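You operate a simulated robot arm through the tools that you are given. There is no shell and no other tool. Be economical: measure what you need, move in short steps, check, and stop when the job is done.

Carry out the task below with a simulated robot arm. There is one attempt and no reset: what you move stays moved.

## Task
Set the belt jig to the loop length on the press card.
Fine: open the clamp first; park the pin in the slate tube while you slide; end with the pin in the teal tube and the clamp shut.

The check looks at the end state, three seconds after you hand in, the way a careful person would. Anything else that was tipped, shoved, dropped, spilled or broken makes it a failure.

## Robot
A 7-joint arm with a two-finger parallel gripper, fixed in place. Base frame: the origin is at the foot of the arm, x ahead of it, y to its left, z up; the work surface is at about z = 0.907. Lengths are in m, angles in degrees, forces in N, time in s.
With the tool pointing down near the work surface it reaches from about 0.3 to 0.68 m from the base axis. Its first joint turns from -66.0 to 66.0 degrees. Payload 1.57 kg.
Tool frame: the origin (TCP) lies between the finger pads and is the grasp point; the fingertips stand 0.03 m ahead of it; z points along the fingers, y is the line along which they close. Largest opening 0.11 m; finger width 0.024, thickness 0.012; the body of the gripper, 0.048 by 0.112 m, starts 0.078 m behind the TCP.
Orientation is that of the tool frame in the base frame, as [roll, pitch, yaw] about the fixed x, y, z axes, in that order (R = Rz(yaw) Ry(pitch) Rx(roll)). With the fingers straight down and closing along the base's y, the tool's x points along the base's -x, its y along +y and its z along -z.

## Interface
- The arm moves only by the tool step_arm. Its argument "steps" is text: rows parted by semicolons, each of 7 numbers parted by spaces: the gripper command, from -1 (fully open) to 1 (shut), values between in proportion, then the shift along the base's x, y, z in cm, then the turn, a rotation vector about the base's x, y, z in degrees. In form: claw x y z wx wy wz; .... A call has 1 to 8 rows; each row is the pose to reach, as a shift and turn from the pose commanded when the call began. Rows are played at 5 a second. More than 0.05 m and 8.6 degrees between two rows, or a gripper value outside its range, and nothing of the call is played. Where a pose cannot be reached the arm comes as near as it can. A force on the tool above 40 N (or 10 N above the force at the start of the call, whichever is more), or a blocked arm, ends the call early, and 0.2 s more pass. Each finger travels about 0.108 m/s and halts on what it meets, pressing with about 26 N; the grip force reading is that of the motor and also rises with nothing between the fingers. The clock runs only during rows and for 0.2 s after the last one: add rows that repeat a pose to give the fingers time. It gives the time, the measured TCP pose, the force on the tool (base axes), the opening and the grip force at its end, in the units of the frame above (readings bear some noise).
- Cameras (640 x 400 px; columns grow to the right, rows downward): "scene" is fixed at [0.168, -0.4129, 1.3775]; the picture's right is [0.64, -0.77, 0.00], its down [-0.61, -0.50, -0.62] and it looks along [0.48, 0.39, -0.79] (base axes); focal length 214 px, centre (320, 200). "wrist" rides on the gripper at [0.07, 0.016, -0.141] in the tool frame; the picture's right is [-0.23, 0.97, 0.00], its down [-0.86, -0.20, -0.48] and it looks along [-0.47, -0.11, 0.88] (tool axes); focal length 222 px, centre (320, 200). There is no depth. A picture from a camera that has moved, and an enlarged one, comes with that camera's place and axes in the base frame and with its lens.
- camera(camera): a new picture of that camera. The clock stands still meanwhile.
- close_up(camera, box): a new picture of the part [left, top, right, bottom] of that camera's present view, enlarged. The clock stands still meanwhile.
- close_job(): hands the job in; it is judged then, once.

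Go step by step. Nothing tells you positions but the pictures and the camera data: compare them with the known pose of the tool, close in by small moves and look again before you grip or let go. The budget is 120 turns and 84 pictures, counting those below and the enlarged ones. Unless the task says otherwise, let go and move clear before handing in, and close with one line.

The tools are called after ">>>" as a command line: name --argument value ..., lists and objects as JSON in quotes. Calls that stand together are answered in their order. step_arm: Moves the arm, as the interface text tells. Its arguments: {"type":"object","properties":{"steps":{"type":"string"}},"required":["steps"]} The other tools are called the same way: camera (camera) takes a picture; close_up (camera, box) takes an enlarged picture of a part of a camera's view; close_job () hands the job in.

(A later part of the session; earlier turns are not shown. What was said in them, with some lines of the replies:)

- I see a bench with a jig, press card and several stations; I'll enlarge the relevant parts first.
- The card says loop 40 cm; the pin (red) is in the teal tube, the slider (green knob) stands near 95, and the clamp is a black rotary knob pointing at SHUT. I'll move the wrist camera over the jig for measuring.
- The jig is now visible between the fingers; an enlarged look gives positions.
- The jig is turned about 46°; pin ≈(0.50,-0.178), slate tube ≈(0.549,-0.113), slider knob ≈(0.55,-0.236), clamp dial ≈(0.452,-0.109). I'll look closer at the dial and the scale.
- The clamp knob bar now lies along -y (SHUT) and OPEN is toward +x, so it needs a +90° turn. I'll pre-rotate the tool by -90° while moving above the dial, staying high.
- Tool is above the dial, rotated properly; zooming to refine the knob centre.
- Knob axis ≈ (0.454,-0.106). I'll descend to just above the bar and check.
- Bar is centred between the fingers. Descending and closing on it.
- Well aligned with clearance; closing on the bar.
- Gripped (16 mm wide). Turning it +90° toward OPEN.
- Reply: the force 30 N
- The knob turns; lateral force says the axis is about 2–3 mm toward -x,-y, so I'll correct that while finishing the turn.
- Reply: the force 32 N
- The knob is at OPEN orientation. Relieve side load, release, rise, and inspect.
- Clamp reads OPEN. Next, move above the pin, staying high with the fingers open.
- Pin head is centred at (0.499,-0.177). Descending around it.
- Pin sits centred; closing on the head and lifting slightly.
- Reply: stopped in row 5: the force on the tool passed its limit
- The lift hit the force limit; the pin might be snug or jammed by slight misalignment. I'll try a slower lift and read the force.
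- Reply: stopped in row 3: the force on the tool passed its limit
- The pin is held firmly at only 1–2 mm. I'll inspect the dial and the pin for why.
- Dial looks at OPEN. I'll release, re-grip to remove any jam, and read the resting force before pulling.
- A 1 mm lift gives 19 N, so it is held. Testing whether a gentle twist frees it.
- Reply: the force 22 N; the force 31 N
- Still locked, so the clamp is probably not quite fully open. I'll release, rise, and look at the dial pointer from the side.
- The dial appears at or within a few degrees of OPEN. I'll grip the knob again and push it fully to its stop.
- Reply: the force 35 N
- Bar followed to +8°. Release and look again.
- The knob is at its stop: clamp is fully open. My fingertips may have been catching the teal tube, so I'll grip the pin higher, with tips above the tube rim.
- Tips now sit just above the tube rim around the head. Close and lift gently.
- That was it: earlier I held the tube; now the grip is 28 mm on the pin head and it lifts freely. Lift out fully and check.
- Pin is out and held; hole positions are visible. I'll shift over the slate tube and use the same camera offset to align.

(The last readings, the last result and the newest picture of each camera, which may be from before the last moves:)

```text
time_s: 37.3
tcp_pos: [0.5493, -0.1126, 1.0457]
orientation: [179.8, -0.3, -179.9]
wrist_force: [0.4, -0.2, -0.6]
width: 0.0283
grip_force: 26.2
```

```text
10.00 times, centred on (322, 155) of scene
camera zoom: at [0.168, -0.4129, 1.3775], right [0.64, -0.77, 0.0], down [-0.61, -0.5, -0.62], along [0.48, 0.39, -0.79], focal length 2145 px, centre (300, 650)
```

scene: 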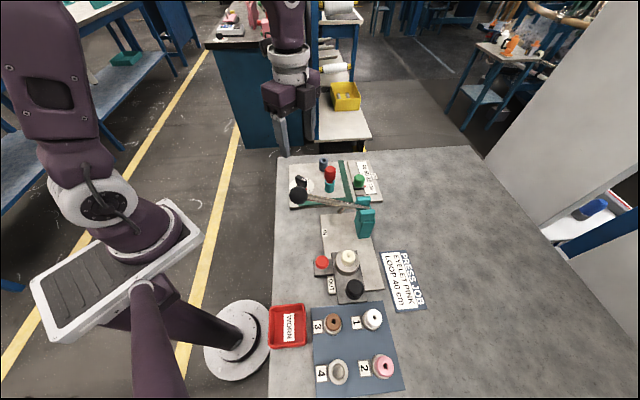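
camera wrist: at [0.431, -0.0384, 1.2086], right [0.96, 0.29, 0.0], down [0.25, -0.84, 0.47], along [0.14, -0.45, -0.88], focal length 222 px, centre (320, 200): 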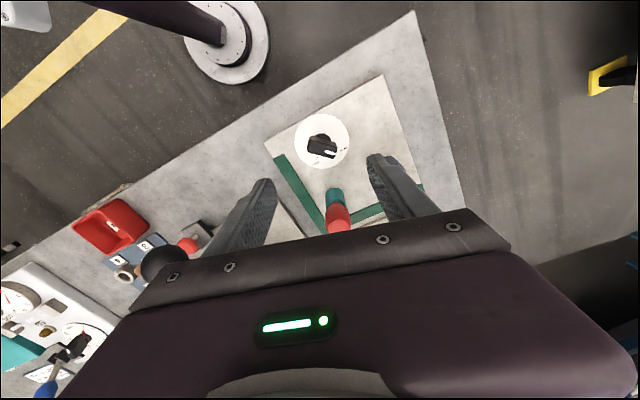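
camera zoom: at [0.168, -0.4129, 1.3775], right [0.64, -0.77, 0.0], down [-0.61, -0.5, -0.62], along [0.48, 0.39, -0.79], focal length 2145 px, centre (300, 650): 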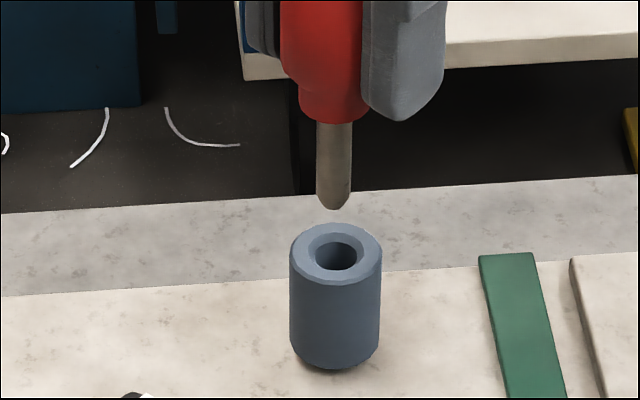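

The slate hole needs about +4 mm in x; correcting and checking.

>>> step_arm --steps "1 0.35 0.05 0 0 0 0; 1 0.35 0.05 0 0 0 0; 1 0.35 0.05 0 0 0 0"

>>> close_up --camera "wrist" --box '[224, 100, 416, 220]'

>>> close_up --camera "scene" --box '[290, 135, 354, 175]'

```text
time_s: 38.1
tcp_pos: [0.5532, -0.1115, 1.0455]
orientation: [179.9, -0.2, -179.8]
wrist_force: [-0.1, -0.2, -0.9]
width: 0.0282
grip_force: 26.2
```

```text
3.33 times, centred on (320, 160) of wrist
camera zoom: at [0.4847, -0.096, 1.1877], right [0.23, 0.97, 0.0], down [0.86, -0.2, 0.47], along [0.46, -0.11, -0.88], focal length 740 px, centre (320, 333)
```

zoom: 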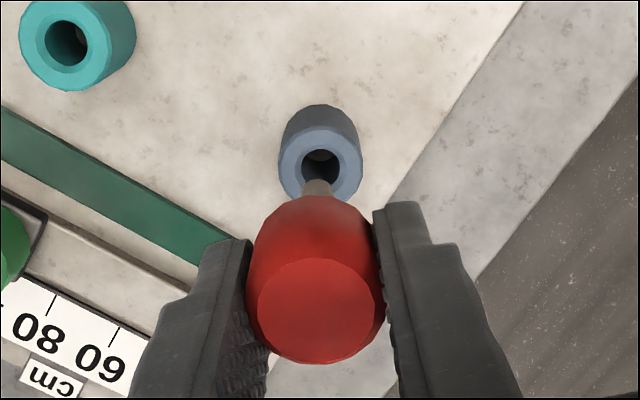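

```text
10.00 times, centred on (322, 155) of scene
camera zoom: at [0.168, -0.4129, 1.3775], right [0.64, -0.77, 0.0], down [-0.61, -0.5, -0.62], along [0.48, 0.39, -0.79], focal length 2145 px, centre (300, 650)
```

zoom: 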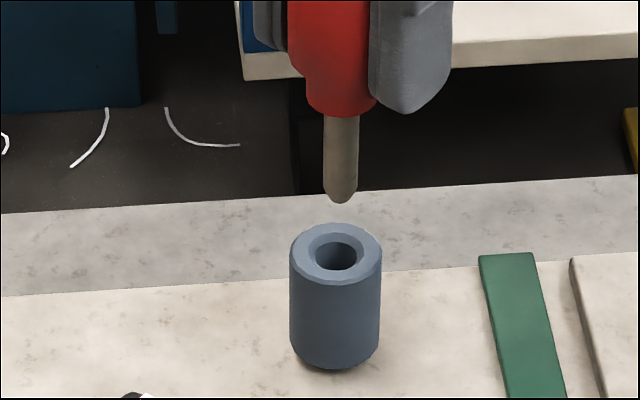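

Alignment matches the teal case. Inserting slowly.

>>> step_arm --steps "1 -0.05 0.05 -1 0 0 0; 1 -0.05 0.05 -2 0 0 0; 1 -0.05 0.05 -2.6 0 0 0; 1 -0.05 0.05 -3.2 0 0 0; 1 -0.05 0.05 -3.2 0 0 0"

>>> close_up --camera "scene" --box '[290, 135, 354, 175]'

```text
time_s: 39.3
tcp_pos: [0.5522, -0.1121, 1.0138]
orientation: [-180.0, -0.2, -179.9]
wrist_force: [1.2, 0.5, -1.2]
width: 0.0283
grip_force: 25.5
```

```text
10.00 times, centred on (322, 155) of scene
camera zoom: at [0.168, -0.4129, 1.3775], right [0.64, -0.77, 0.0], down [-0.61, -0.5, -0.62], along [0.48, 0.39, -0.79], focal length 2145 px, centre (300, 650)
```

zoom: 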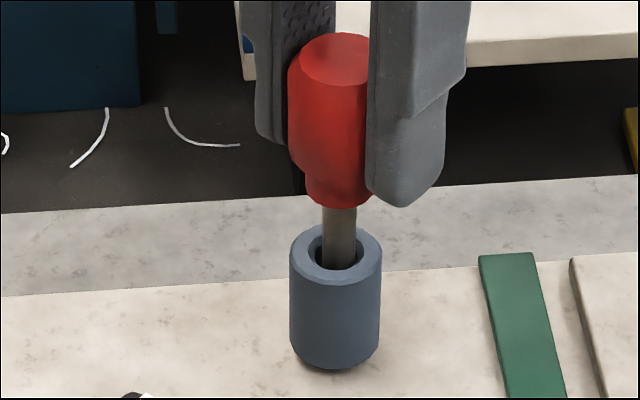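

The shaft has entered the slate tube. Continue to the seat.

>>> step_arm --steps "1 0 0 -0.6 0 0 0; 1 0 0 -1.2 0 0 0; 1 0 0 -1.8 0 0 0; 1 0 0 -2.3 0 0 0; 1 0 0 -2.7 0 0 0; 1 0 0 -2.7 0 0 0"

>>> close_up --camera "scene" --box '[290, 135, 354, 175]'

```text
time_s: 40.7
tcp_pos: [0.5527, -0.1124, 0.9868]
orientation: [179.9, 0.0, -179.8]
wrist_force: [-3.2, 1.0, 26.0]
width: 0.0281
grip_force: 25.9
```

```text
10.00 times, centred on (322, 155) of scene
camera zoom: at [0.1674, -0.4128, 1.3776], right [0.64, -0.77, 0.0], down [-0.61, -0.5, -0.62], along [0.48, 0.39, -0.79], focal length 2145 px, centre (300, 650)
```

zoom: 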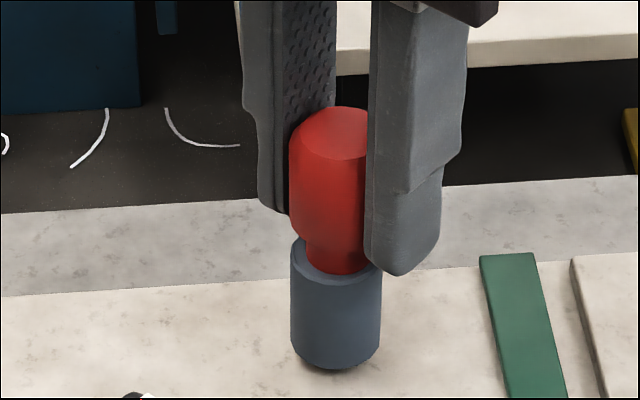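

Pin seated in the slate tube (26 N downward contact). Relax, release, and rise.

>>> step_arm --steps "1 0 0 0.15 0 0 0; 0.5 0 0 0.15 0 0 0; 0 0 0 0.15 0 0 0; -0.2 0 0 0.15 0 0 0; -0.2 0 0 3 0 0 0; -0.2 0 0 6 0 0 0; -0.2 0 0 8 0 0 0; -0.2 0 0 8 0 0 0"

>>> step_arm --steps "-0.2 0 -2 0 0 0 -8; -0.2 0 -4.5 0 0 0 -16; -0.2 0 -7 0 0 0 -24; -0.2 0 -9.5 0 0 0 -32; -0.2 0 -11 0 0 0 -40; -0.2 0 -12.3 0 0 0 -44; -0.2 0 -12.3 0 0 0 -44; -0.2 0 -12.3 0 0 0 -44"

>>> camera --camera "wrist"

>>> close_up --camera "scene" --box '[280, 120, 408, 220]'

```text
time_s: 42.5
tcp_pos: [0.5525, -0.1119, 1.0656]
orientation: [180.0, -0.2, -179.8]
wrist_force: [0.1, 0.1, 0.3]
width: 0.066
grip_force: 0.0
```

```text
time_s: 44.3
tcp_pos: [0.5528, -0.2347, 1.0663]
orientation: [179.9, -0.3, 136.0]
wrist_force: [-0.4, -0.3, -0.4]
width: 0.066
grip_force: 0.1
```

```text
36 pictures are left
camera wrist: at [0.5152, -0.1748, 1.2086], right [0.84, 0.54, 0.0], down [0.48, -0.74, 0.47], along [0.26, -0.4, -0.88], focal length 222 px, centre (320, 200)
```

wrist: 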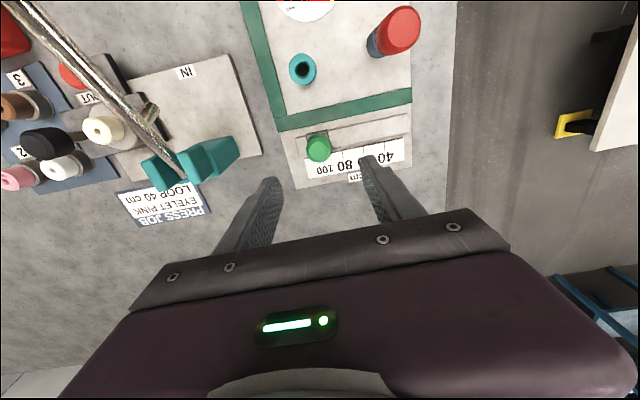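

```text
4.00 times, centred on (344, 170) of scene
camera zoom: at [0.168, -0.4129, 1.3775], right [0.64, -0.77, 0.0], down [-0.61, -0.5, -0.62], along [0.48, 0.39, -0.79], focal length 858 px, centre (224, 320)
```

zoom: 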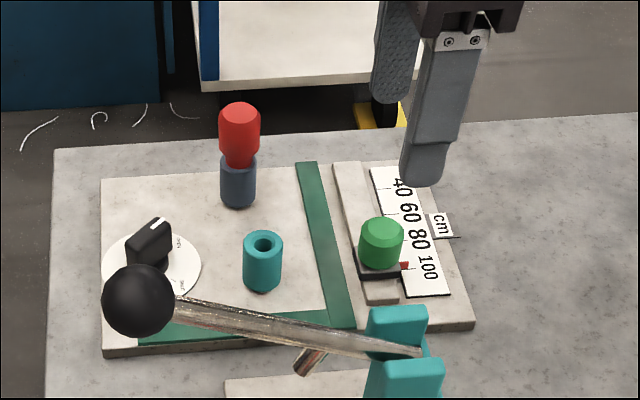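

Pin stands parked in the slate tube, and the tool is centred above the slider knob. Descending around the knob.

>>> step_arm --steps "-0.2 -0.1 0.1 -3 0 0 0; -0.2 -0.1 0.1 -6 0 0 0; -0.2 -0.1 0.1 -8.5 0 0 0; -0.2 -0.1 0.1 -10 0 0 0; -0.2 -0.1 0.1 -10 0 0 0"

>>> close_up --camera "wrist" --box '[224, 110, 416, 230]'

>>> close_up --camera "scene" --box '[320, 150, 400, 215]'

```text
time_s: 45.5
tcp_pos: [0.5524, -0.2333, 0.9664]
orientation: [179.8, -0.3, 136.2]
wrist_force: [0.6, -0.8, 0.1]
width: 0.0661
grip_force: 0.2
```

```text
3.33 times, centred on (320, 170) of wrist
camera zoom: at [0.5143, -0.1736, 1.1077], right [0.84, 0.54, 0.0], down [0.48, -0.74, 0.47], along [0.26, -0.4, -0.88], focal length 740 px, centre (320, 300)
```

zoom: 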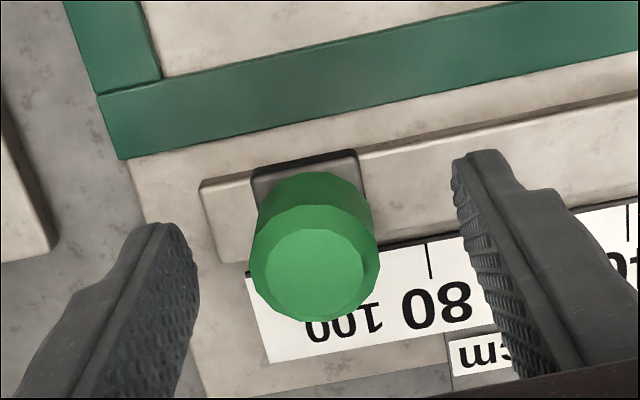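

```text
6.15 times, centred on (360, 182) of scene
camera zoom: at [0.168, -0.4129, 1.3775], right [0.64, -0.77, 0.0], down [-0.61, -0.5, -0.62], along [0.48, 0.39, -0.79], focal length 1320 px, centre (74, 308)
```

zoom: 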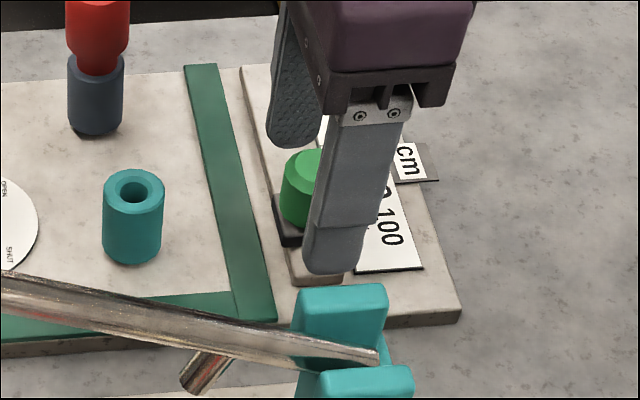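

Knob is centred; close on it.

>>> step_arm --steps "0.2 -0.1 -0.1 0 0 0 0; 1 -0.1 -0.1 0 0 0 0; 1 -0.1 -0.1 0 0 0 0; 1 -0.1 -0.1 0 0 0 0"

```text
time_s: 46.5
tcp_pos: [0.5517, -0.2343, 0.9655]
orientation: [180.0, -0.3, 136.1]
wrist_force: [2.3, 0.8, -1.7]
width: 0.0294
grip_force: 39.0
```

Gripped the slider knob (29 mm). Sliding about 6.8 cm toward 40 along the 45.6° rail, then checking.

>>> step_arm --steps "1 0.35 0.36 0 0 0 0; 1 1.05 1.07 0 0 0 0; 1 1.75 1.79 0 0 0 0; 1 2.45 2.5 0 0 0 0; 1 3.15 3.2 0 0 0 0; 1 3.85 3.93 0 0 0 0; 1 4.6 4.7 0 0 0 0; 1 4.76 4.86 0 0 0 0"

>>> close_up --camera "scene" --box '[330, 140, 410, 205]'

>>> close_up --camera "wrist" --box '[224, 110, 416, 230]'

```text
time_s: 48.3
tcp_pos: [0.6001, -0.1866, 0.9666]
orientation: [179.9, -0.2, 136.0]
wrist_force: [5.9, -8.1, -13.7]
width: 0.0294
grip_force: 38.7
```

```text
6.15 times, centred on (370, 172) of scene
camera zoom: at [0.1684, -0.4131, 1.3774], right [0.64, -0.77, 0.0], down [-0.61, -0.5, -0.62], along [0.48, 0.39, -0.79], focal length 1320 px, centre (12, 369)
```

zoom: 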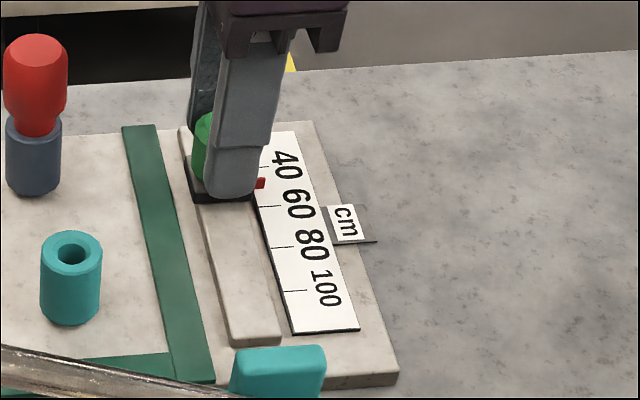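

```text
3.33 times, centred on (320, 170) of wrist
camera zoom: at [0.5613, -0.1267, 1.1082], right [0.84, 0.54, 0.0], down [0.48, -0.74, 0.47], along [0.26, -0.4, -0.88], focal length 740 px, centre (320, 300)
```

zoom: 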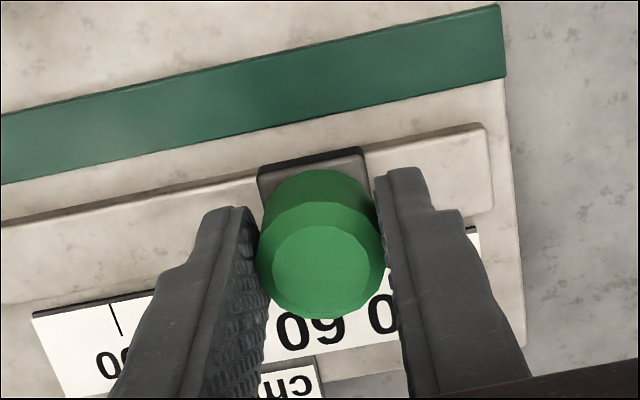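

The pointer is between 40 and 60; zooming for a precise reading.

>>> close_up --camera "scene" --box '[362, 156, 386, 180]'

```text
16.00 times, centred on (374, 168) of scene
camera zoom: at [0.1684, -0.4131, 1.3774], right [0.64, -0.77, 0.0], down [-0.61, -0.5, -0.62], along [0.48, 0.39, -0.79], focal length 3432 px, centre (-544, 712)
```

zoom: 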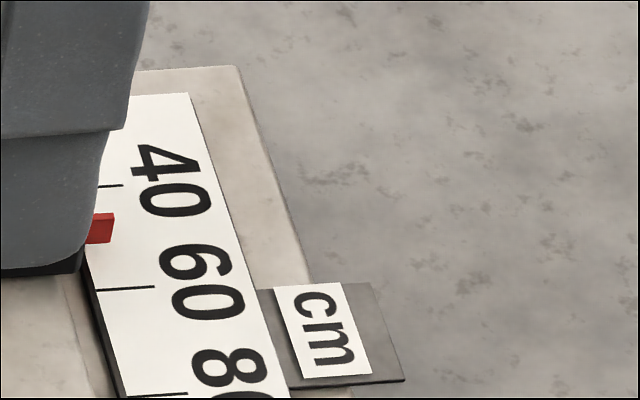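

>>> close_up --camera "scene" --box '[365, 165, 373, 175]'

```text
16.00 times, centred on (369, 170) of scene
camera zoom: at [0.1684, -0.4131, 1.3774], right [0.64, -0.77, 0.0], down [-0.61, -0.5, -0.62], along [0.48, 0.39, -0.79], focal length 3432 px, centre (-464, 680)
```

zoom: 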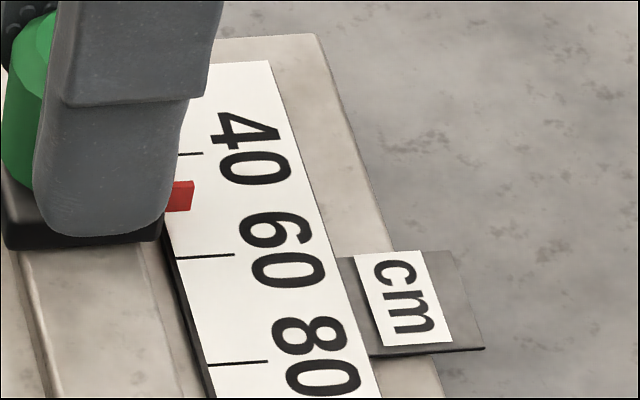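

Reads roughly 47–49; I'll move about 9 mm more, release, and inspect from above.

>>> step_arm --steps "1 0.32 0.32 0 0 0 0; 1 0.63 0.64 0 0 0 0; 1 0.63 0.64 0 0 0 0; 0.4 0.63 0.64 0 0 0 0; -0.2 0.63 0.64 0 0 0 0; -0.2 0.63 0.64 0 0 0 0; -0.2 0.63 0.64 4 0 0 0; -0.2 0.63 0.64 8 0 0 0"

>>> step_arm --steps "-0.2 1 -1 2 0 0 0; -0.2 2.5 -2.5 3 0 0 0; -0.2 2.5 -2.5 3 0 0 0; -0.2 2.5 -2.5 3 0 0 0"

>>> camera --camera "wrist"

>>> close_up --camera "scene" --box '[350, 155, 390, 180]'

```text
time_s: 50.1
tcp_pos: [0.6049, -0.1806, 1.0459]
orientation: [179.8, -0.2, 136.0]
wrist_force: [-0.3, 0.2, 0.4]
width: 0.0663
grip_force: 0.3
```

```text
time_s: 51.1
tcp_pos: [0.6227, -0.1991, 1.0712]
orientation: [179.9, -0.3, 135.9]
wrist_force: [-0.5, 0.9, -0.2]
width: 0.066
grip_force: 0.2
out of reach, approached as far as the arm can: row 2, 3, 4
```

```text
28 pictures are left
camera wrist: at [0.585, -0.138, 1.2135], right [0.84, 0.54, 0.0], down [0.48, -0.74, 0.47], along [0.26, -0.4, -0.88], focal length 222 px, centre (320, 200)
```

wrist: 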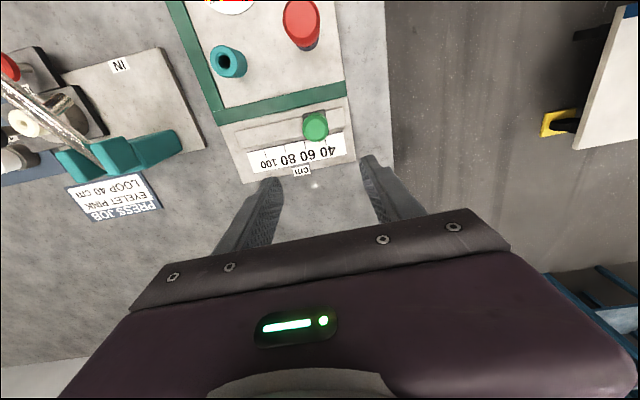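

```text
16.00 times, centred on (370, 168) of scene
camera zoom: at [0.168, -0.4129, 1.3775], right [0.64, -0.77, 0.0], down [-0.61, -0.5, -0.62], along [0.48, 0.39, -0.79], focal length 3432 px, centre (-480, 720)
```

zoom: 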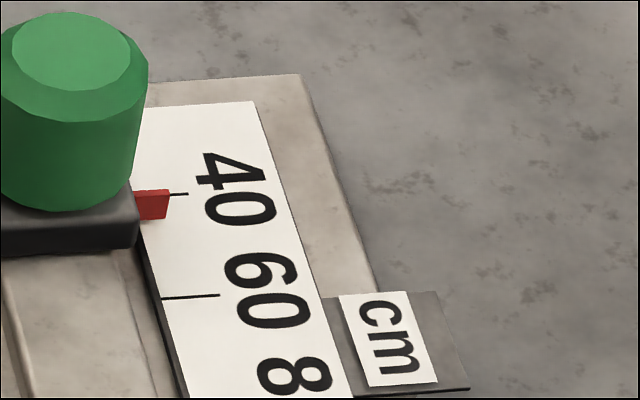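

>>> close_up --camera "wrist" --box '[296, 125, 344, 155]'

```text
13.33 times, centred on (320, 140) of wrist
camera zoom: at [0.585, -0.138, 1.2135], right [0.84, 0.54, 0.0], down [0.48, -0.74, 0.47], along [0.26, -0.4, -0.88], focal length 2962 px, centre (320, 1000)
```

zoom: 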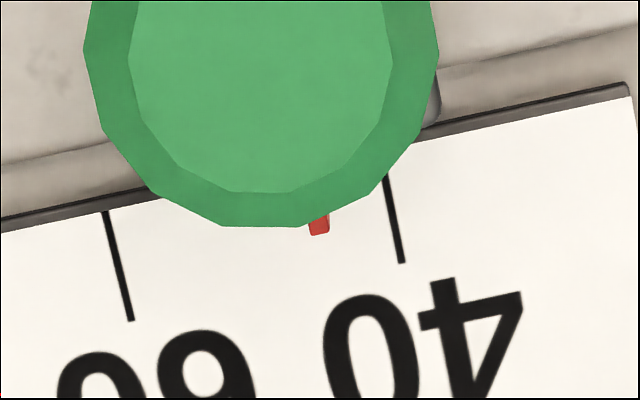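

From above the pointer reads about 45 cm with 28 mm per 20 cm, so about 7 mm more. Re-grip the knob.

>>> step_arm --steps "-0.2 -1 1 -1 0 0 0; -0.2 -1.78 1.85 -3 0 0 0; -0.2 -1.78 1.85 -6 0 0 0; -0.2 -1.78 1.85 -9 0 0 0; -0.2 -1.78 1.85 -10.5 0 0 0; -0.2 -1.78 1.85 -10.5 0 0 0"

>>> close_up --camera "wrist" --box '[224, 110, 416, 230]'

```text
time_s: 52.5
tcp_pos: [0.605, -0.18, 0.965]
orientation: [179.9, -0.2, 136.1]
wrist_force: [0.2, -0.6, 0.5]
width: 0.0658
grip_force: 0.0
```

```text
3.33 times, centred on (320, 170) of wrist
camera zoom: at [0.5674, -0.1195, 1.1079], right [0.84, 0.54, 0.0], down [0.48, -0.74, 0.48], along [0.26, -0.4, -0.88], focal length 740 px, centre (320, 300)
```

zoom: 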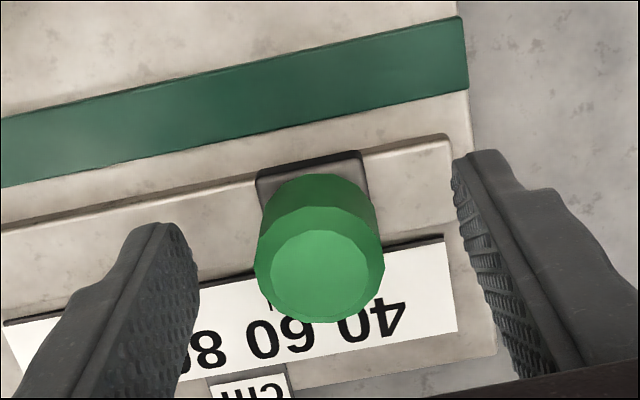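

Knob centred again; grip, shift 7 mm, release, and raise for inspection.

>>> step_arm --steps "0.4 0 0 0 0 0 0; 1 0 0 0 0 0 0; 1 0 0 0 0 0 0; 1 0.25 0.26 0 0 0 0; 1 0.5 0.51 0 0 0 0; 1 0.5 0.51 0 0 0 0; 1 0.5 0.51 0 0 0 0"

>>> step_arm --steps "0.4 0 0 0 0 0 0; -0.2 0 0 0 0 0 0; -0.2 0 0 0 0 0 0; -0.2 0 0 4 0 0 0; -0.2 0 0 8 0 0 0; -0.2 1 -1.2 10 0 0 0; -0.2 1 -1.2 10 0 0 0; -0.2 1 -1.2 10 0 0 0"

>>> close_up --camera "wrist" --box '[288, 122, 352, 162]'

>>> close_up --camera "scene" --box '[350, 155, 390, 180]'

```text
time_s: 54.1
tcp_pos: [0.6113, -0.1745, 0.9662]
orientation: [179.9, -0.3, 135.9]
wrist_force: [0.7, -5.7, -11.6]
width: 0.0291
grip_force: 38.6
```

```text
time_s: 55.9
tcp_pos: [0.6188, -0.1869, 1.0656]
orientation: [179.9, -0.2, 136.1]
wrist_force: [-0.1, -0.5, 0.5]
width: 0.066
grip_force: 0.1
```

```text
10.00 times, centred on (320, 142) of wrist
camera zoom: at [0.5823, -0.1266, 1.2083], right [0.84, 0.54, 0.0], down [0.48, -0.74, 0.47], along [0.26, -0.4, -0.88], focal length 2221 px, centre (320, 780)
```

zoom: 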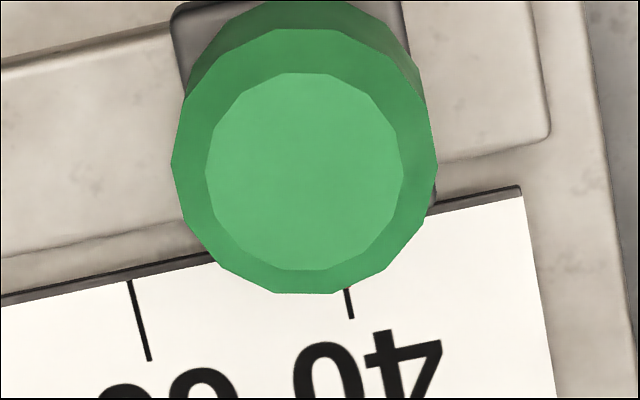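

```text
16.00 times, centred on (370, 168) of scene
camera zoom: at [0.168, -0.4129, 1.3775], right [0.64, -0.77, 0.0], down [-0.61, -0.5, -0.62], along [0.48, 0.39, -0.79], focal length 3432 px, centre (-480, 720)
```

zoom: 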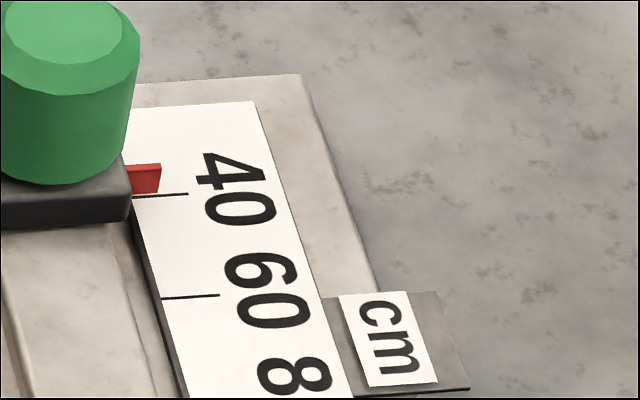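

Shift matched expectation (~7.0 mm). I'll get one more confirming look at the pointer from an offset position.

>>> step_arm --steps "-0.2 -0.4 -2.4 1 0 0 0; -0.2 -0.7 -4.6 1 0 0 0; -0.2 -0.7 -4.6 1 0 0 0; -0.2 -0.7 -4.6 1 0 0 0"

>>> close_up --camera "wrist" --box '[304, 80, 400, 140]'

```text
time_s: 56.9
tcp_pos: [0.6125, -0.2332, 1.0757]
orientation: [179.9, -0.1, 136.1]
wrist_force: [0.0, 0.2, 0.1]
width: 0.0662
grip_force: 0.1
```

```text
6.67 times, centred on (352, 110) of wrist
camera zoom: at [0.5744, -0.172, 1.2181], right [0.84, 0.54, 0.0], down [0.48, -0.74, 0.48], along [0.26, -0.4, -0.88], focal length 1481 px, centre (107, 800)
```

zoom: 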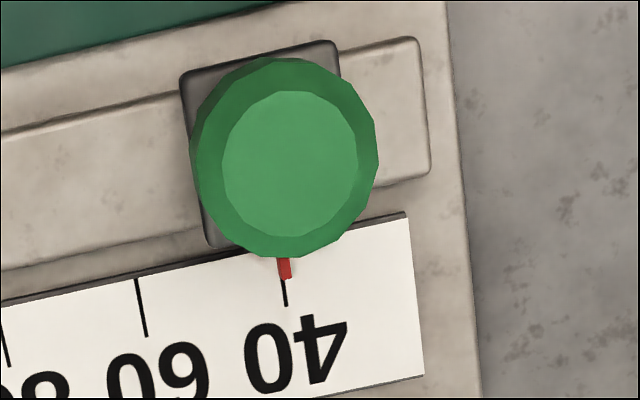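

The pointer sits right on the 40 tick. Now back to the pin in the slate tube, tool yaw restored.

>>> step_arm --steps "-0.2 -1 2 0 0 0 8; -0.2 -2 4 0 0 0 16; -0.2 -3 6.2 0 0 0 24; -0.2 -4 8.4 0 0 0 32; -0.2 -5 10.6 0 0 0 40; -0.2 -6 12.13 0 0 0 44; -0.2 -6 12.13 0 0 0 44; -0.2 -6 12.13 0 0 0 44"

>>> step_arm --steps "-0.2 0 0 -3 0 0 0; -0.2 0 0 -6 0 0 0; -0.2 0 0 -8 0 0 0; -0.2 0 0 -8.85 0 0 0; -0.2 0 0 -8.85 0 0 0"

>>> close_up --camera "wrist" --box '[224, 110, 416, 230]'

>>> close_up --camera "scene" --box '[290, 135, 354, 175]'

```text
time_s: 58.7
tcp_pos: [0.5528, -0.1102, 1.0762]
orientation: [179.9, -0.2, -179.9]
wrist_force: [-0.7, -0.2, 0.1]
width: 0.0662
grip_force: 0.0
```

```text
time_s: 59.9
tcp_pos: [0.5531, -0.111, 0.9878]
orientation: [179.8, -0.2, -180.0]
wrist_force: [0.2, -1.0, -0.5]
width: 0.0659
grip_force: 0.0
```

```text
3.33 times, centred on (320, 170) of wrist
camera zoom: at [0.4842, -0.0942, 1.1304], right [0.23, 0.97, 0.0], down [0.86, -0.2, 0.47], along [0.46, -0.11, -0.88], focal length 740 px, centre (320, 300)
```

zoom: 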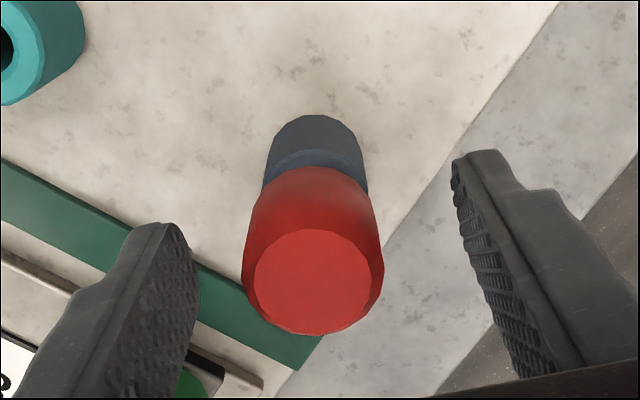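

```text
10.00 times, centred on (322, 155) of scene
camera zoom: at [0.168, -0.4129, 1.3775], right [0.64, -0.77, 0.0], down [-0.61, -0.5, -0.62], along [0.48, 0.39, -0.79], focal length 2145 px, centre (300, 650)
```

zoom: 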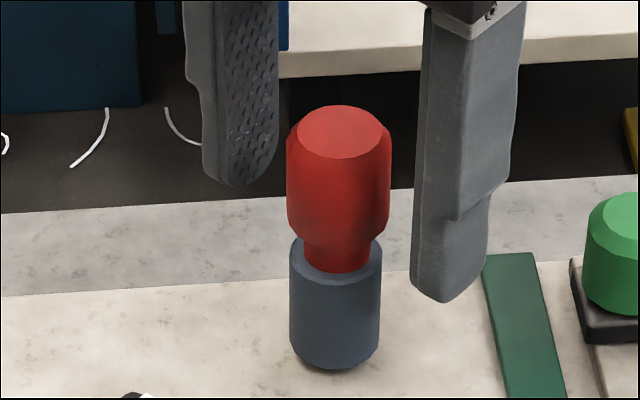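

Fingers straddle the head; nudge 1 mm in -y, close, lift.

>>> step_arm --steps "-0.2 0 -0.13 0 0 0 0; 0.5 0 -0.13 0 0 0 0; 1 0 -0.13 0 0 0 0; 1 0 -0.13 0 0 0 0; 1 0 -0.13 0 0 0 0"

>>> step_arm --steps "1 0 0 0.2 0 0 0; 1 0 0 0.7 0 0 0; 1 0 0 1.5 0 0 0; 1 0 0 2.8 0 0 0; 1 0 0 4.2 0 0 0; 1 0 0 5.8 0 0 0; 1 0 0 7.3 0 0 0; 1 0 0 7.3 0 0 0"

```text
time_s: 61.1
tcp_pos: [0.554, -0.111, 0.987]
orientation: [179.7, -0.2, -180.0]
wrist_force: [-0.6, 6.5, 0.8]
width: 0.0282
grip_force: 26.0
```

```text
time_s: 62.9
tcp_pos: [0.5546, -0.1124, 1.0599]
orientation: [179.9, -0.1, -179.9]
wrist_force: [-0.6, -0.5, -1.2]
width: 0.0277
grip_force: 26.1
```

Pin is out. Move over the teal tube at the comparison height.

>>> step_arm --steps "1 -2.5 -3 0 0 0 0; 1 -5.4 -6.5 0 0 0 0; 1 -5.4 -6.5 0 0 0 0; 1 -5.4 -6.5 -1.4 0 0 0; 1 -5.4 -6.5 -1.4 0 0 0; 1 -5.4 -6.5 -1.4 0 0 0"

>>> close_up --camera "wrist" --box '[224, 100, 416, 220]'

>>> close_up --camera "scene" --box '[298, 150, 362, 190]'

```text
time_s: 64.3
tcp_pos: [0.4977, -0.178, 1.0467]
orientation: [179.8, -0.2, -179.9]
wrist_force: [-0.5, 0.5, -0.3]
width: 0.028
grip_force: 25.9
```

```text
3.33 times, centred on (320, 160) of wrist
camera zoom: at [0.4298, -0.1612, 1.1887], right [0.23, 0.97, 0.0], down [0.86, -0.2, 0.47], along [0.46, -0.11, -0.88], focal length 740 px, centre (320, 333)
```

zoom: 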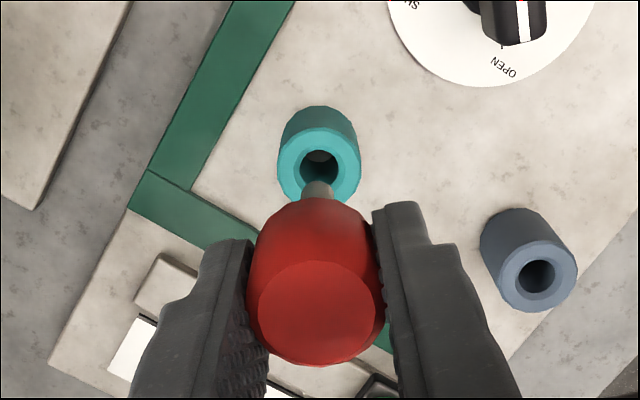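

```text
10.00 times, centred on (330, 170) of scene
camera zoom: at [0.168, -0.4129, 1.3775], right [0.64, -0.77, 0.0], down [-0.61, -0.5, -0.62], along [0.48, 0.39, -0.79], focal length 2145 px, centre (220, 500)
```

zoom: 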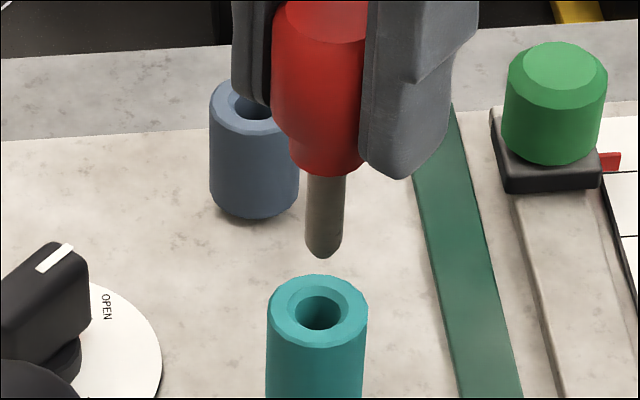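

Aligned within about a millimetre. Inserting in steps.

>>> step_arm --steps "1 0 0.05 -1 0 0 0; 1 0 0.05 -2 0 0 0; 1 0 0.05 -2.6 0 0 0; 1 0 0.05 -3.2 0 0 0; 1 0 0.05 -3.2 0 0 0"

>>> close_up --camera "scene" --box '[298, 155, 362, 195]'

```text
time_s: 65.5
tcp_pos: [0.4996, -0.1758, 1.0138]
orientation: [180.0, -0.2, -179.9]
wrist_force: [0.4, 0.7, -0.4]
width: 0.0282
grip_force: 26.0
```

```text
10.00 times, centred on (330, 175) of scene
camera zoom: at [0.168, -0.4129, 1.3775], right [0.64, -0.77, 0.0], down [-0.61, -0.5, -0.62], along [0.48, 0.39, -0.79], focal length 2145 px, centre (220, 450)
```

zoom: 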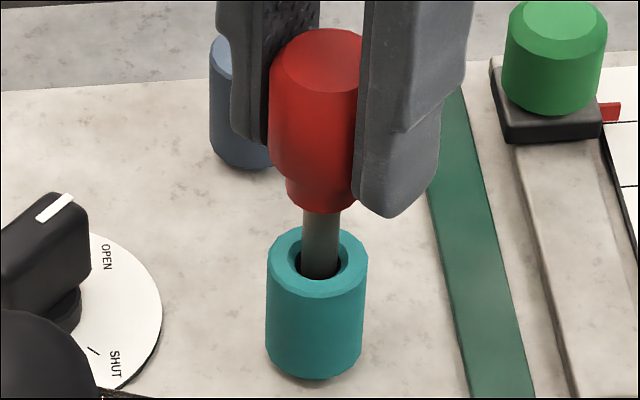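

Shaft is in the teal tube; continue to the seat.

>>> step_arm --steps "1 0 0 -0.6 0 0 0; 1 0 0 -1.2 0 0 0; 1 0 0 -1.8 0 0 0; 1 0 0 -2.3 0 0 0; 1 0 0 -2.65 0 0 0; 1 0 0 -2.65 0 0 0"

>>> close_up --camera "scene" --box '[298, 155, 362, 195]'

```text
time_s: 66.9
tcp_pos: [0.4993, -0.1775, 0.9889]
orientation: [179.9, -0.3, -179.9]
wrist_force: [-0.2, 0.1, -0.9]
width: 0.0277
grip_force: 25.9
```

```text
10.00 times, centred on (330, 175) of scene
camera zoom: at [0.168, -0.4129, 1.3775], right [0.64, -0.77, 0.0], down [-0.61, -0.5, -0.62], along [0.48, 0.39, -0.79], focal length 2145 px, centre (220, 450)
```

zoom: 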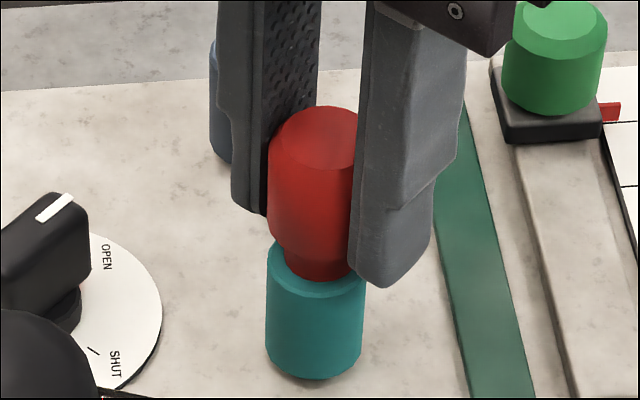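

Nearly seated, no contact force yet; a little lower until it touches, then release and rise.

>>> step_arm --steps "1 0 0 -0.1 0 0 0; 1 0 0 -0.2 0 0 0; 1 0 0 -0.2 0 0 0"

```text
time_s: 67.7
tcp_pos: [0.4985, -0.1764, 0.9868]
orientation: [179.8, -0.1, -179.9]
wrist_force: [-2.0, 3.3, 26.1]
width: 0.0283
grip_force: 25.7
```

Seated (26 N contact). Relax, release, rise, and start toward the clamp knob.

>>> step_arm --steps "1 0 0 0.1 0 0 0; 0.5 0 0 0.1 0 0 0; 0 0 0 0.1 0 0 0; -0.2 0 0 0.1 0 0 0; -0.4 0 0 3 0 0 0; -0.4 0 0 6 0 0 0; -0.4 0 0 8 0 0 0; -0.4 0 0 8 0 0 0"

>>> step_arm --steps "-0.4 -2 3 0 0 0 0; -0.4 -4.7 6.95 0 0 0 0; -0.4 -4.7 6.95 0 0 0 0; -0.4 -4.7 6.95 -4 0 0 0; -0.4 -4.7 6.95 -7 0 0 0; -0.4 -4.7 6.95 -7 0 0 0"

>>> close_up --camera "wrist" --box '[224, 100, 416, 220]'

>>> close_up --camera "scene" --box '[280, 130, 392, 200]'

```text
time_s: 69.5
tcp_pos: [0.4992, -0.1767, 1.068]
orientation: [179.9, -0.1, -179.9]
wrist_force: [0.4, 0.4, 0.6]
width: 0.077
grip_force: 0.1
```

```text
time_s: 70.9
tcp_pos: [0.4532, -0.1063, 0.9948]
orientation: [179.9, -0.1, -180.0]
wrist_force: [-0.3, -0.3, 0.2]
width: 0.0771
grip_force: 0.1
```

```text
3.33 times, centred on (320, 160) of wrist
camera zoom: at [0.3844, -0.0904, 1.1379], right [0.23, 0.97, 0.0], down [0.86, -0.2, 0.48], along [0.46, -0.11, -0.88], focal length 740 px, centre (320, 333)
```

zoom: 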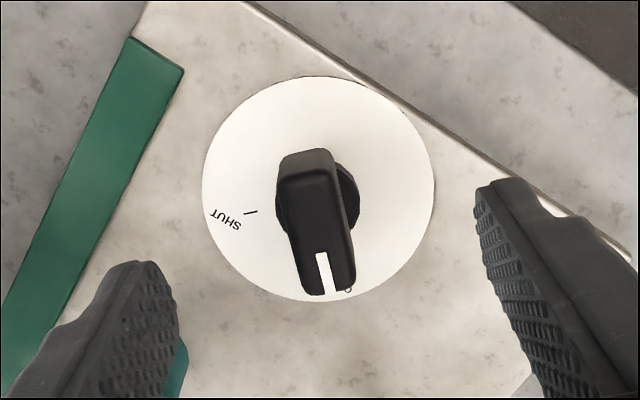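

```text
5.71 times, centred on (336, 165) of scene
camera zoom: at [0.168, -0.4129, 1.3775], right [0.64, -0.77, 0.0], down [-0.61, -0.5, -0.62], along [0.48, 0.39, -0.79], focal length 1226 px, centre (229, 400)
```

zoom: 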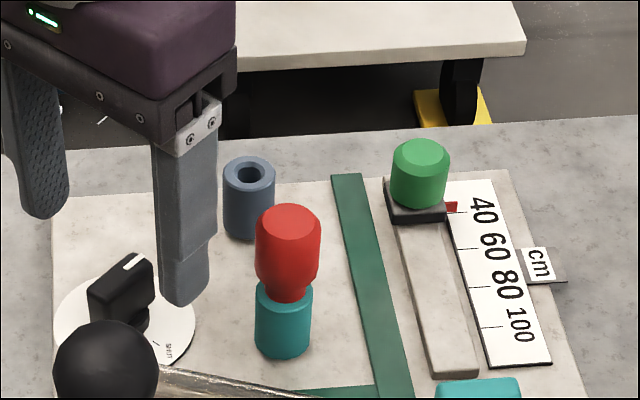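

Pin is in the teal tube, the pointer still at 40. Descend on the clamp knob and grip.

>>> step_arm --steps "-0.4 -0.05 -0.15 -2 0 0 0; -0.4 -0.05 -0.15 -4 0 0 0; -0.4 -0.05 -0.15 -4 0 0 0; 0.4 -0.05 -0.15 -4 0 0 0; 1 -0.05 -0.15 -4 0 0 0; 1 -0.05 -0.15 -4 0 0 0; 1 -0.05 -0.15 -4 0 0 0"

>>> step_arm --steps "1 0 0 0 0 0 -8; 1 0 0 0 0 0 -16; 1 0 0 0 0 0 -24; 1 0 0 0 0 0 -32; 1 0 0 0 0 0 -40; 1 0 0 0 0 0 -48"

```text
time_s: 72.5
tcp_pos: [0.4517, -0.1074, 0.9551]
orientation: [179.8, -0.2, -179.9]
wrist_force: [-0.4, 5.3, -4.8]
width: 0.0159
grip_force: 31.0
```

```text
time_s: 73.9
tcp_pos: [0.4522, -0.1048, 0.9553]
orientation: [179.7, -0.2, 132.5]
wrist_force: [5.9, 3.4, -7.6]
width: 0.0159
grip_force: 30.9
stopped in row 6: the force on the tool passed its limit (the readings are from after the stop); the commanded pose is now the measured one
```

Turned 47.5° before a force spike; check state before continuing.

>>> close_up --camera "wrist" --box '[224, 100, 416, 220]'

>>> close_up --camera "scene" --box '[260, 140, 356, 200]'

```text
3.33 times, centred on (320, 160) of wrist
camera zoom: at [0.4183, -0.0446, 1.0986], right [0.87, 0.49, 0.0], down [0.43, -0.77, 0.47], along [0.24, -0.41, -0.88], focal length 740 px, centre (320, 333)
```

zoom: 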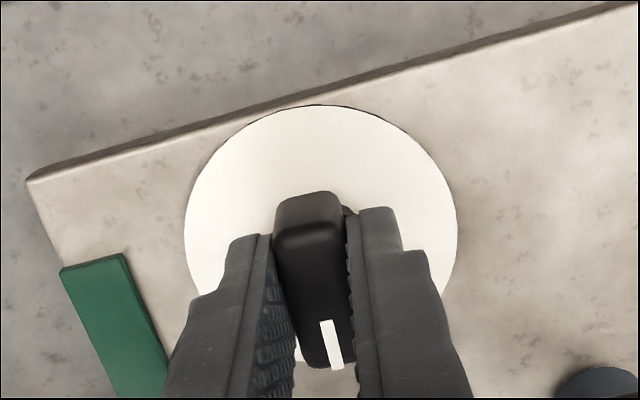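

```text
6.67 times, centred on (308, 170) of scene
camera zoom: at [0.1682, -0.4128, 1.3775], right [0.64, -0.77, 0.0], down [-0.61, -0.5, -0.62], along [0.48, 0.39, -0.79], focal length 1430 px, centre (400, 400)
```

zoom: 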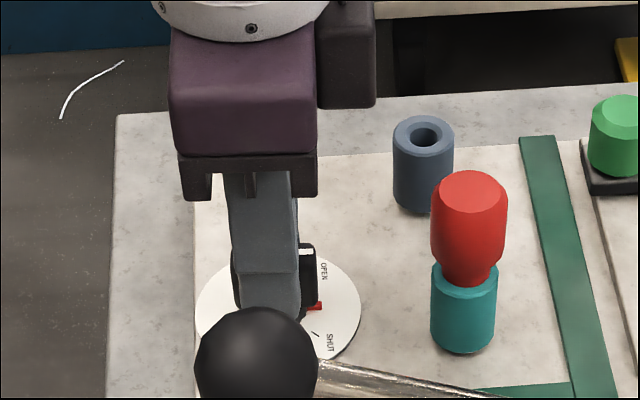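

The knob follows the grip, red pointer halfway. Continue the turn to SHUT.

>>> step_arm --steps "1 0.05 0 0 0 0 -7; 1 0.05 0 0 0 0 -14; 1 0.1 0 0 0 0 -21; 1 0.1 0 0 0 0 -21"

```text
time_s: 74.9
tcp_pos: [0.4541, -0.1072, 0.9562]
orientation: [179.9, -0.3, 111.5]
wrist_force: [4.5, 13.4, -16.2]
width: 0.0161
grip_force: 31.9
```

>>> step_arm --steps "1 0 0.1 0 0 0 -7; 1 0.05 0.1 0 0 0 -14; 1 0.05 0.1 0 0 0 -21; 1 0.05 0.1 0 0 0 -23; 1 0.05 0.1 0 0 0 -23"

>>> close_up --camera "scene" --box '[260, 140, 356, 200]'

```text
time_s: 76.1
tcp_pos: [0.4541, -0.1058, 0.9571]
orientation: [179.7, -0.2, 88.5]
wrist_force: [0.0, 3.7, -13.1]
width: 0.016
grip_force: 31.7
```

```text
6.67 times, centred on (308, 170) of scene
camera zoom: at [0.1682, -0.4128, 1.3775], right [0.64, -0.77, 0.0], down [-0.61, -0.5, -0.62], along [0.48, 0.39, -0.79], focal length 1430 px, centre (400, 400)
```

zoom: 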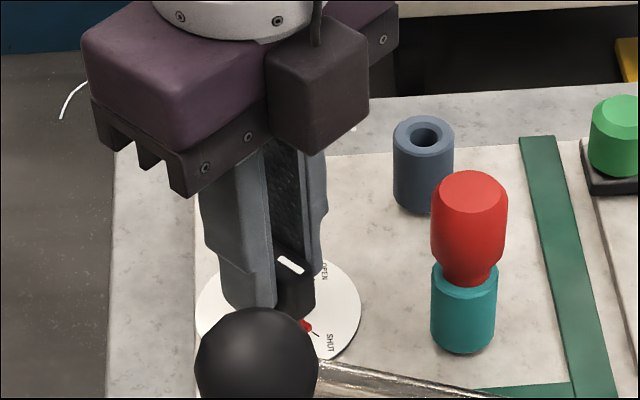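

Red pointer meets the SHUT tick. A small extra press to the stop, then release and rise.

>>> step_arm --steps "1 0 0 0 0 0 -4; 1 0 0 0 0 0 -6; 1 0 0 0 0 0 -6"

>>> step_arm --steps "0.4 0 0 0 0 0 0; -0.2 0 0 0 0 0 0; -0.3 0 0 0 0 0 0; -0.3 0 0 0 0 0 0; -0.3 0 0 4 0 0 0; -0.3 0 0 8 0 0 0; -0.3 0 0 12 0 0 0; -0.3 0 0 14 0 0 0"

>>> close_up --camera "scene" --box '[284, 168, 324, 193]'

>>> close_up --camera "scene" --box '[350, 155, 390, 180]'

>>> camera --camera "scene"

```text
time_s: 76.9
tcp_pos: [0.4545, -0.1062, 0.956]
orientation: [179.8, -0.3, 82.5]
wrist_force: [-1.4, 2.0, -16.2]
width: 0.0157
grip_force: 31.1
```

```text
time_s: 78.7
tcp_pos: [0.4543, -0.1048, 1.0976]
orientation: [179.7, -0.3, 82.5]
wrist_force: [-0.6, -0.8, -0.7]
width: 0.0715
grip_force: 0.0
```

```text
16.00 times, centred on (304, 180) of scene
camera zoom: at [0.168, -0.4129, 1.3775], right [0.64, -0.77, 0.0], down [-0.61, -0.5, -0.62], along [0.48, 0.39, -0.79], focal length 3432 px, centre (576, 512)
```

zoom: 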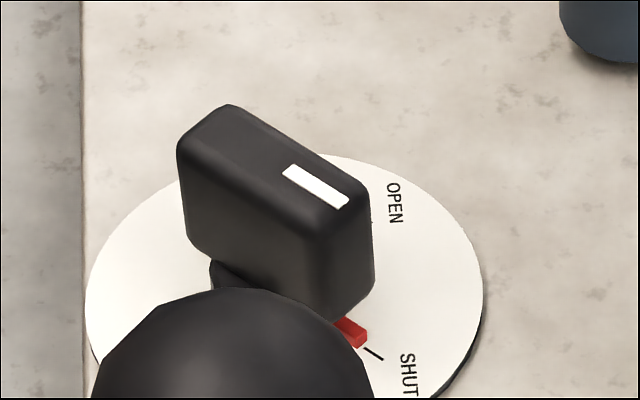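

```text
16.00 times, centred on (370, 168) of scene
camera zoom: at [0.168, -0.4129, 1.3775], right [0.64, -0.77, 0.0], down [-0.61, -0.5, -0.62], along [0.48, 0.39, -0.79], focal length 3432 px, centre (-480, 720)
```

zoom: 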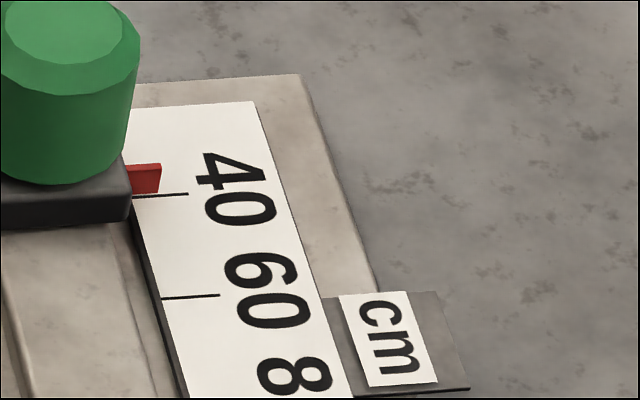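

```text
8 pictures are left
```

scene: 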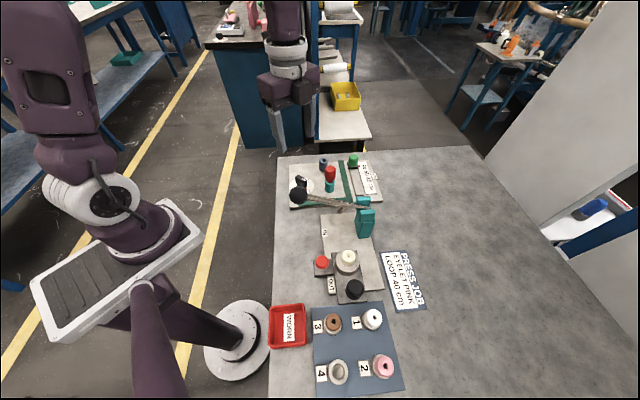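

The clamp is back at SHUT exactly as at the start, the pin is in the teal tube, the pointer is on 40, nothing else moved and the arm is clear. Handing in.

>>> close_job

```text
The job is handed in.
```

The belt jig is set to the 40 cm loop length on the press card, with the pin back in the teal tube and the clamp shut; the job is handed in.
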